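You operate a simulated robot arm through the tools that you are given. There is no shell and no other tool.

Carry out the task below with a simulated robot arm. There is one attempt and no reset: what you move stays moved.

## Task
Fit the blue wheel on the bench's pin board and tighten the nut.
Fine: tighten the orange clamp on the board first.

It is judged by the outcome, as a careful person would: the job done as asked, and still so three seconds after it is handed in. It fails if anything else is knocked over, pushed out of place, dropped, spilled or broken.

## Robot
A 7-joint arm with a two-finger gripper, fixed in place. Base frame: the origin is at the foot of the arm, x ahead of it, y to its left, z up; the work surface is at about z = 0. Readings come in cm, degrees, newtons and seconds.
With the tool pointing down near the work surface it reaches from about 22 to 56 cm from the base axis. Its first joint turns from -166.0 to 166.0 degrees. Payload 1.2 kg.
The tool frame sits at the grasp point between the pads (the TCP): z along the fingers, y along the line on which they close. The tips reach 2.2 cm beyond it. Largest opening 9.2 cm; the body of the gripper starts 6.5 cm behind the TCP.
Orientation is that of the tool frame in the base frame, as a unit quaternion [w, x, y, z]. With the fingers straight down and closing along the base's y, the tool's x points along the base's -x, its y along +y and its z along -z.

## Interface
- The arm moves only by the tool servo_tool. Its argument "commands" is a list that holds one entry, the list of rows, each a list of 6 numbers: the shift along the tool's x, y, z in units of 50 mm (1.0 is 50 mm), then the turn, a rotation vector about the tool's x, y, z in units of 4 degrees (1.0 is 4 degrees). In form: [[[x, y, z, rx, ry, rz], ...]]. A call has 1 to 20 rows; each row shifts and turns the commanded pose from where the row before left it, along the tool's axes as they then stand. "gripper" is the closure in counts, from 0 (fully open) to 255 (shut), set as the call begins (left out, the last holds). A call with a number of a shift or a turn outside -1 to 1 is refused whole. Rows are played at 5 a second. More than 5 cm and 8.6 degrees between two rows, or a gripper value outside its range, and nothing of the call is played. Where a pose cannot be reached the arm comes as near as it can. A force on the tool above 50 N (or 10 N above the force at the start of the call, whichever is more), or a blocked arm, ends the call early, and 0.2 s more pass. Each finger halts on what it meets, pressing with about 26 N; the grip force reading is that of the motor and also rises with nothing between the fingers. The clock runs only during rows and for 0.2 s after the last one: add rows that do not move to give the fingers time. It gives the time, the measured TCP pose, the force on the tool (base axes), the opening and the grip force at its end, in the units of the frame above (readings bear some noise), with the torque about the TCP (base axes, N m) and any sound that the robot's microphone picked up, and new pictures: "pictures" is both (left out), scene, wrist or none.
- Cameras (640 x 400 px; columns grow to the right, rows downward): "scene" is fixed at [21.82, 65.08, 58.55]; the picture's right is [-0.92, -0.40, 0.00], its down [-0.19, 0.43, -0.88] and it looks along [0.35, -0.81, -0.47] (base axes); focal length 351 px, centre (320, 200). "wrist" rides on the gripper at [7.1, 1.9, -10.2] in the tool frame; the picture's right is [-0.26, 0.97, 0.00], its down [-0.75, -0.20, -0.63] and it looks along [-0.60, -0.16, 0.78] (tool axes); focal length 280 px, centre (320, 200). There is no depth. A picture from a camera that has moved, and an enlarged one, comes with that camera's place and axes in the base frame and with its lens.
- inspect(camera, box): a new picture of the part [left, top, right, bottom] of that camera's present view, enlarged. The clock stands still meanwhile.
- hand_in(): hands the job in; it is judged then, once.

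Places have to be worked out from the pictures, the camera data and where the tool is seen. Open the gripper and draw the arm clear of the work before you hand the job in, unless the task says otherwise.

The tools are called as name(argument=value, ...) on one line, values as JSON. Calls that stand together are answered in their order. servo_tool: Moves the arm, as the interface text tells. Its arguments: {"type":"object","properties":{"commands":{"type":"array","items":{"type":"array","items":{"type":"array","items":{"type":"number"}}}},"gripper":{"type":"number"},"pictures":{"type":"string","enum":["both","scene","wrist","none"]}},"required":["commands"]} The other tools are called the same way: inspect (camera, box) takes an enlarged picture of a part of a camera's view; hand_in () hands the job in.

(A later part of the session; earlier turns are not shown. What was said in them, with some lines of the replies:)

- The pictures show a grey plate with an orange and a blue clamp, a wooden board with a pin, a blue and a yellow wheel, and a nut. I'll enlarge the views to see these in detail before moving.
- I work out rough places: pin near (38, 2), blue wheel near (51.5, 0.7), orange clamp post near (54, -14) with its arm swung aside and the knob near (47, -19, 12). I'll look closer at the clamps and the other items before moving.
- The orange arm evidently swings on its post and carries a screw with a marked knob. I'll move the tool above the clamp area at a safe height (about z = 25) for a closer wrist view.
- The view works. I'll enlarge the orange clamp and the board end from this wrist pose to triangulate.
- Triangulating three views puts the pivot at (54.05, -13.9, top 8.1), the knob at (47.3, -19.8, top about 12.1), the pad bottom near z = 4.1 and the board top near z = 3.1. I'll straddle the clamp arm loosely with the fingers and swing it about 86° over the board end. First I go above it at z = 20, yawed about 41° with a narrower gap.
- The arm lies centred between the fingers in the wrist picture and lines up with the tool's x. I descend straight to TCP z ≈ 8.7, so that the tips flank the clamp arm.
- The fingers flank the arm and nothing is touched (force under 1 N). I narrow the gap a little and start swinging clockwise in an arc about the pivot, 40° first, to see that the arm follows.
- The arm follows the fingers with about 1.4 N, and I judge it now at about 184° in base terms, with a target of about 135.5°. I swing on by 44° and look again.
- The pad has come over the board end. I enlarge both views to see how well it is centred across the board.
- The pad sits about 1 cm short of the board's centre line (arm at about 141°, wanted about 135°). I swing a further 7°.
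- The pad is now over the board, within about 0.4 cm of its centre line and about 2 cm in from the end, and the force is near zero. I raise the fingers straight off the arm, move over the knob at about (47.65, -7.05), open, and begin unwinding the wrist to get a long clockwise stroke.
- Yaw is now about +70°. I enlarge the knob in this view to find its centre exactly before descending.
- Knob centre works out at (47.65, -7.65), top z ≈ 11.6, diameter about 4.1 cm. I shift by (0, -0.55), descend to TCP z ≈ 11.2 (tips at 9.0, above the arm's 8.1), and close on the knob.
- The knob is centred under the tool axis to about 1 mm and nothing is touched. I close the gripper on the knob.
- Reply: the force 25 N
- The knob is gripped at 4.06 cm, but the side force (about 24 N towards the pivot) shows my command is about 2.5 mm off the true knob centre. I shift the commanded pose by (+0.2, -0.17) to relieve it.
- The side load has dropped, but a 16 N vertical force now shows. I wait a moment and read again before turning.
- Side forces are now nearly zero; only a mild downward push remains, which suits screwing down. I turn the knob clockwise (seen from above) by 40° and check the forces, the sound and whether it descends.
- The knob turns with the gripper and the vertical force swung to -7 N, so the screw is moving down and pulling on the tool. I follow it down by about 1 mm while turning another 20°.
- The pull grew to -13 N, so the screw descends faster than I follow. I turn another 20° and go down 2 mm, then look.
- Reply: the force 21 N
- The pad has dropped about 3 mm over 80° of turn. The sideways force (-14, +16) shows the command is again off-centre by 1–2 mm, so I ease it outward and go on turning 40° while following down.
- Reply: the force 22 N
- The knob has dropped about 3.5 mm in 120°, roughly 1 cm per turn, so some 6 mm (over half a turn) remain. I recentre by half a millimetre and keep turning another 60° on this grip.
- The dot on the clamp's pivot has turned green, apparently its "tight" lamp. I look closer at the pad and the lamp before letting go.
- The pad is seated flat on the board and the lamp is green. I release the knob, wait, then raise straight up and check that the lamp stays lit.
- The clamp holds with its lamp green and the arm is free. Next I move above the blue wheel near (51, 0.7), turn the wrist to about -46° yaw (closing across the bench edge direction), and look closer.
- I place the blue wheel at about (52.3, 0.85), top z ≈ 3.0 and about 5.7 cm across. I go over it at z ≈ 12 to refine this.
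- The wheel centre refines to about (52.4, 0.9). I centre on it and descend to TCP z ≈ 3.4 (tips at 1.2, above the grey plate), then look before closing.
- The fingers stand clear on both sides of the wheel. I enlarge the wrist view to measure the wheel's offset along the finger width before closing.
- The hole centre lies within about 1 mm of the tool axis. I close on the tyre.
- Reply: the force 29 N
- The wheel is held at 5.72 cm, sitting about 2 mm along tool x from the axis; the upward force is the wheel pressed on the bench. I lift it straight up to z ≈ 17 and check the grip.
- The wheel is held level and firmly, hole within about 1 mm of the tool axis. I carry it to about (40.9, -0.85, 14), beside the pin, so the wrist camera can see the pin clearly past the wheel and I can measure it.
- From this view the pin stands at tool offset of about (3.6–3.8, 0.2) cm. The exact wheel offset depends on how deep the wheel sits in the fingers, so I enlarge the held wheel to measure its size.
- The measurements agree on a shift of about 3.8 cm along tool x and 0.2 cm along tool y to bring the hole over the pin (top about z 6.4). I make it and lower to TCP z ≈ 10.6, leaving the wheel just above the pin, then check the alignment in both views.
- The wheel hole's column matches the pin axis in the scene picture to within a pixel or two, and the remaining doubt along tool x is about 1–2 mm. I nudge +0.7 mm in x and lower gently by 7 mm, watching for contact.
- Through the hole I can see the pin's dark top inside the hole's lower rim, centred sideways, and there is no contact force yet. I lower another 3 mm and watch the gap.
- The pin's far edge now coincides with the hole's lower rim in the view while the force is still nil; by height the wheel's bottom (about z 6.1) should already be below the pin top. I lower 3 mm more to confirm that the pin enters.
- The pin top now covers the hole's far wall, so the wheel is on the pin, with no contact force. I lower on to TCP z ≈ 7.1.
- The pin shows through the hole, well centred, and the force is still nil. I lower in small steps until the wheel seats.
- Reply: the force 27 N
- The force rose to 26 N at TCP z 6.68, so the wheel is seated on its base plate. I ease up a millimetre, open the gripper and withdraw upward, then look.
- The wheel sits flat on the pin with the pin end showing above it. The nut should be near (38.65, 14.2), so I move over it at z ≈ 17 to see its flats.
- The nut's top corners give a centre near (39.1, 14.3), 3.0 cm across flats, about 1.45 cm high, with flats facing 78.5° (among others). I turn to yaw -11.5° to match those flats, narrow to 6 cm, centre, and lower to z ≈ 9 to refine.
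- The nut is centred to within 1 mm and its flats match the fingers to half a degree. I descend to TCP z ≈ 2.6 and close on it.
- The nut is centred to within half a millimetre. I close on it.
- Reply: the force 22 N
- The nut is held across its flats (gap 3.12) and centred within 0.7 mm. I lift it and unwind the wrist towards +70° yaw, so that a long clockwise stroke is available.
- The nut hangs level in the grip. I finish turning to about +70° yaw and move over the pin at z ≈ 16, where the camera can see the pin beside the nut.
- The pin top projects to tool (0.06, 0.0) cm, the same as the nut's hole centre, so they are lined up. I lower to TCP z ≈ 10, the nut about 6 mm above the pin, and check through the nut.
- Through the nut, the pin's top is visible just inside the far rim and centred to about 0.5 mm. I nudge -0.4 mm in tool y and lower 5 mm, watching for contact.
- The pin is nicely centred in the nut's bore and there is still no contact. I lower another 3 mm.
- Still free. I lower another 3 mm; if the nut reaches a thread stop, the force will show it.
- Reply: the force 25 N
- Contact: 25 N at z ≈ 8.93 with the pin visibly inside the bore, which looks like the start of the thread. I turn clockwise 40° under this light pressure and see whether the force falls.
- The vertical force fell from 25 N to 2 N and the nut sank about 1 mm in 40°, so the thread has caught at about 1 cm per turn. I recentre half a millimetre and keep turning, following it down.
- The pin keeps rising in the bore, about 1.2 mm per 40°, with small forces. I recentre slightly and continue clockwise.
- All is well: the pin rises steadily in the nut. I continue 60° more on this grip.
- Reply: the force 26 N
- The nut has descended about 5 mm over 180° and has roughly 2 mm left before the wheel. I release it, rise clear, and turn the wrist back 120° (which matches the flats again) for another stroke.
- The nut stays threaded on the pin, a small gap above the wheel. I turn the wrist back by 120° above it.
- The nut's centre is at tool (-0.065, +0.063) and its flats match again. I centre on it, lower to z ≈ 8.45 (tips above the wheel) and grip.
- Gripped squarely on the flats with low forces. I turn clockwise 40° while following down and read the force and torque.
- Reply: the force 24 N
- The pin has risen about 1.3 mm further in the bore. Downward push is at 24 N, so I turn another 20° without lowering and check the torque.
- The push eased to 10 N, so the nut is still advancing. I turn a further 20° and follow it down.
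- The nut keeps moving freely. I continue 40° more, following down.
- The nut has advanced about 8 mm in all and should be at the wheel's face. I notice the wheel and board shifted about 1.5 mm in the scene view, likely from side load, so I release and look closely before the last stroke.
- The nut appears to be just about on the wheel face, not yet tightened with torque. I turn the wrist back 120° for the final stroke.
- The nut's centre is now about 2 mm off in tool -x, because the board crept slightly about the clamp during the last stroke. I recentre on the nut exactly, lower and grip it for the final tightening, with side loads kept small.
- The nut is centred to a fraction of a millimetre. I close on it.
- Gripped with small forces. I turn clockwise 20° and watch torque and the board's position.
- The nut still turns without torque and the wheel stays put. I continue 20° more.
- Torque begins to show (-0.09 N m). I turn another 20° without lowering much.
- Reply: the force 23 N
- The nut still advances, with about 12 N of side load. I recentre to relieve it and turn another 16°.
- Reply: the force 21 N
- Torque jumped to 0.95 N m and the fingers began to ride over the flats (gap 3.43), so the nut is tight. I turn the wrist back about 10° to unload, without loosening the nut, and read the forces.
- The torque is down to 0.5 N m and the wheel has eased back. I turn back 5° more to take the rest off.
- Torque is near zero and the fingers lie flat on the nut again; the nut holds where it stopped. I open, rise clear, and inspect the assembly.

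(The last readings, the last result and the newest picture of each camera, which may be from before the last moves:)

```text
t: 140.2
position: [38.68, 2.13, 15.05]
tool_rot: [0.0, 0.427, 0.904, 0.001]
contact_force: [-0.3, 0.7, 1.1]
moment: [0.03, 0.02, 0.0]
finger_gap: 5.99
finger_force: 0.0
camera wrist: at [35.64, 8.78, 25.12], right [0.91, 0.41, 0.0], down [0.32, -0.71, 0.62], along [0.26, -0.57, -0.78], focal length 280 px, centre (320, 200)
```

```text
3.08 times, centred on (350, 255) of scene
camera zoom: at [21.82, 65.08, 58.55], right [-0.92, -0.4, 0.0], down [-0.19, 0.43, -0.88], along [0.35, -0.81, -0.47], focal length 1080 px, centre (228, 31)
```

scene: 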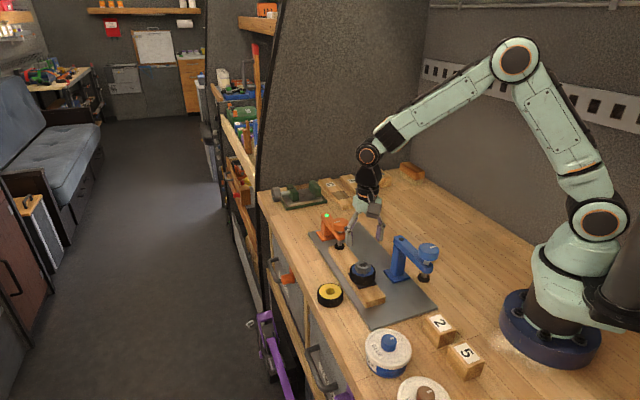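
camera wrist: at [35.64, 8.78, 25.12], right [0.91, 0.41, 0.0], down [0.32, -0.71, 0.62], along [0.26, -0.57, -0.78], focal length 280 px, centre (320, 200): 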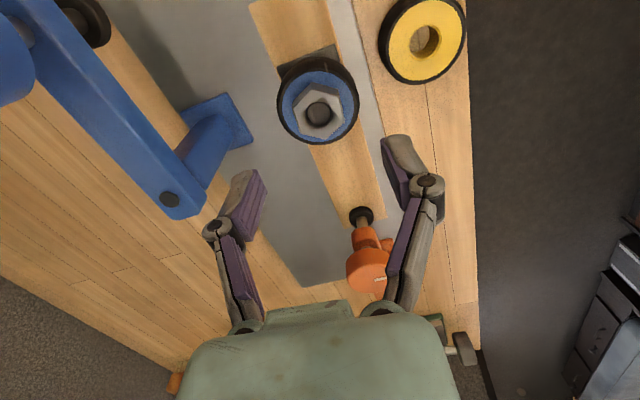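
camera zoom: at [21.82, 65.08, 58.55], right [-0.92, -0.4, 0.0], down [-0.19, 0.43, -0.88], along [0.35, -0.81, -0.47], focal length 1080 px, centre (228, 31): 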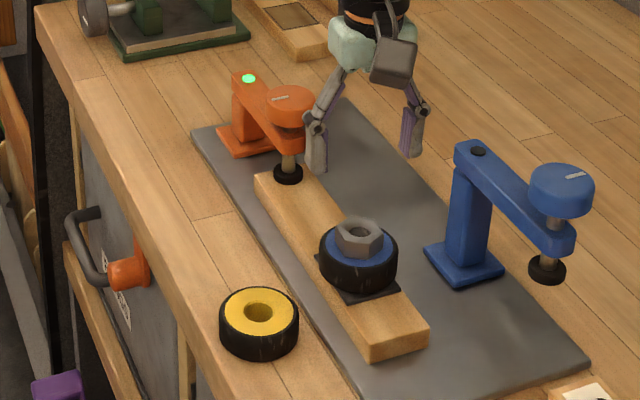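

The nut sits flush on the wheel with the pin end inside it, the orange lamp is still green, and the rest of the bench looks undisturbed. I open fully and draw the arm up and clear.

servo_tool(commands=[[[0, 0, -0.5, 0, 0, 0], [0, 0, -0.6, 0, 0, 0], [0, 0, -0.6, 0, 0, 0], [0, 0, -0.6, 0, 0, 0], [0, 0, -0.6, 0, 0, 0], [0, 0, -0.6, 0, 0, 0], [0, 0, -0.6, 0, 0, 0], [0, 0, -0.6, 0, 0, 0], [0, 0, 0, 0, 0, 0], [0, 0, 0, 0, 0, 0]]], gripper=0)

inspect(camera="scene", box=[260, 170, 460, 320])

inspect(camera="scene", box=[345, 245, 385, 285])

```text
t: 142.4
position: [38.64, 2.24, 38.55]
tool_rot: [0.0, 0.426, 0.905, 0.0]
contact_force: [0.7, 0.5, -0.1]
moment: [0.0, 0.0, -0.02]
finger_gap: 9.21
finger_force: 0.1
camera wrist: at [35.56, 8.75, 48.73], right [0.91, 0.41, 0.0], down [0.32, -0.71, 0.62], along [0.26, -0.57, -0.78], focal length 280 px, centre (320, 200)
```

scene: 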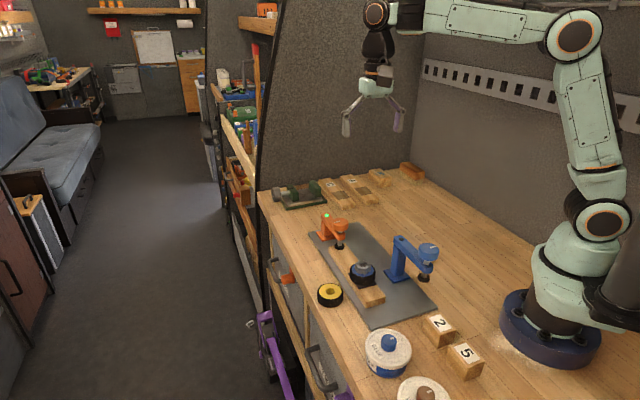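
wrist: 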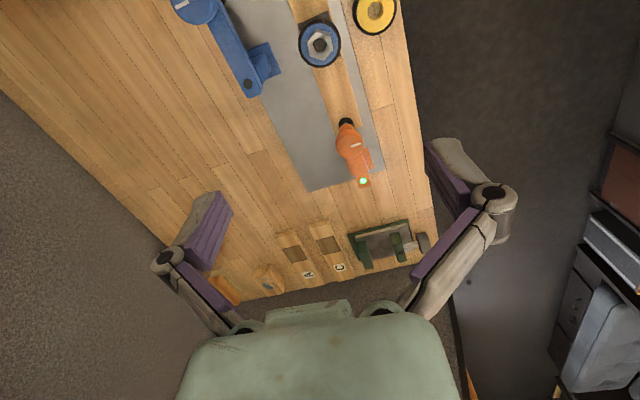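

```text
2.67 times, centred on (360, 245) of scene
camera zoom: at [21.82, 65.08, 58.55], right [-0.92, -0.4, 0.0], down [-0.19, 0.43, -0.88], along [0.35, -0.81, -0.47], focal length 936 px, centre (213, 80)
```

zoom: 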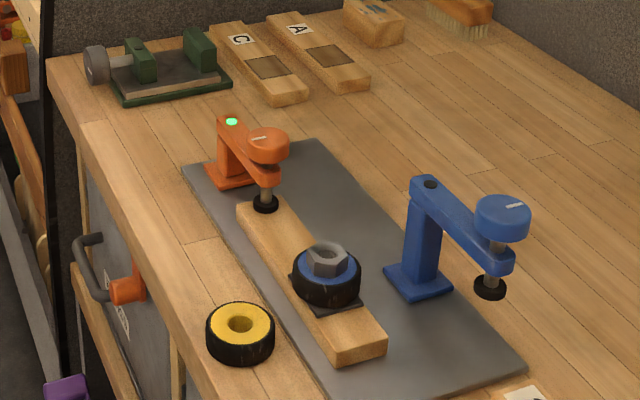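

```text
10.00 times, centred on (365, 265) of scene
camera zoom: at [21.82, 65.08, 58.55], right [-0.92, -0.4, 0.0], down [-0.19, 0.43, -0.88], along [0.35, -0.81, -0.47], focal length 3511 px, centre (-130, -450)
```

zoom: 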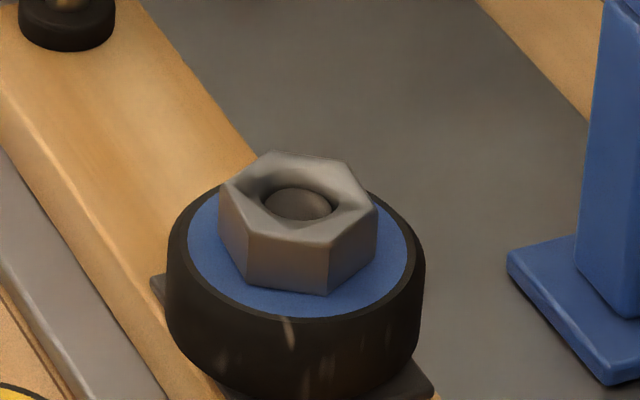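

The wheel is on the pin, the nut is tight on it (it resisted 0.95 N m), the orange clamp's lamp is green, and everything else stands where it was. The gripper is open and clear, so I hand in.

hand_in()

```text
The job is handed in.
```

I clamped the board with the orange clamp, then fitted the blue wheel on the pin and tightened the nut. The job is handed in.

- **Orange clamp:** I swung its arm over the end of the board and screwed the pad down until the lamp on its pivot turned green. The lamp was still green when I handed in.
- **Blue wheel:** it sits flat on the base plate of the pin.
- **Nut:** it is threaded down flush on the wheel. It stopped turning and held against about 0.95 N·m; past that the fingers started to slip over its flats. It has no lamp, so tightness is judged by that torque.
- **Board shift:** while I tightened the nut, the board crept about 1.5–2 mm, pivoting slightly about the clamp. I left it there.

Nothing else on the bench looks moved. The gripper is open and the arm is clear of the work.
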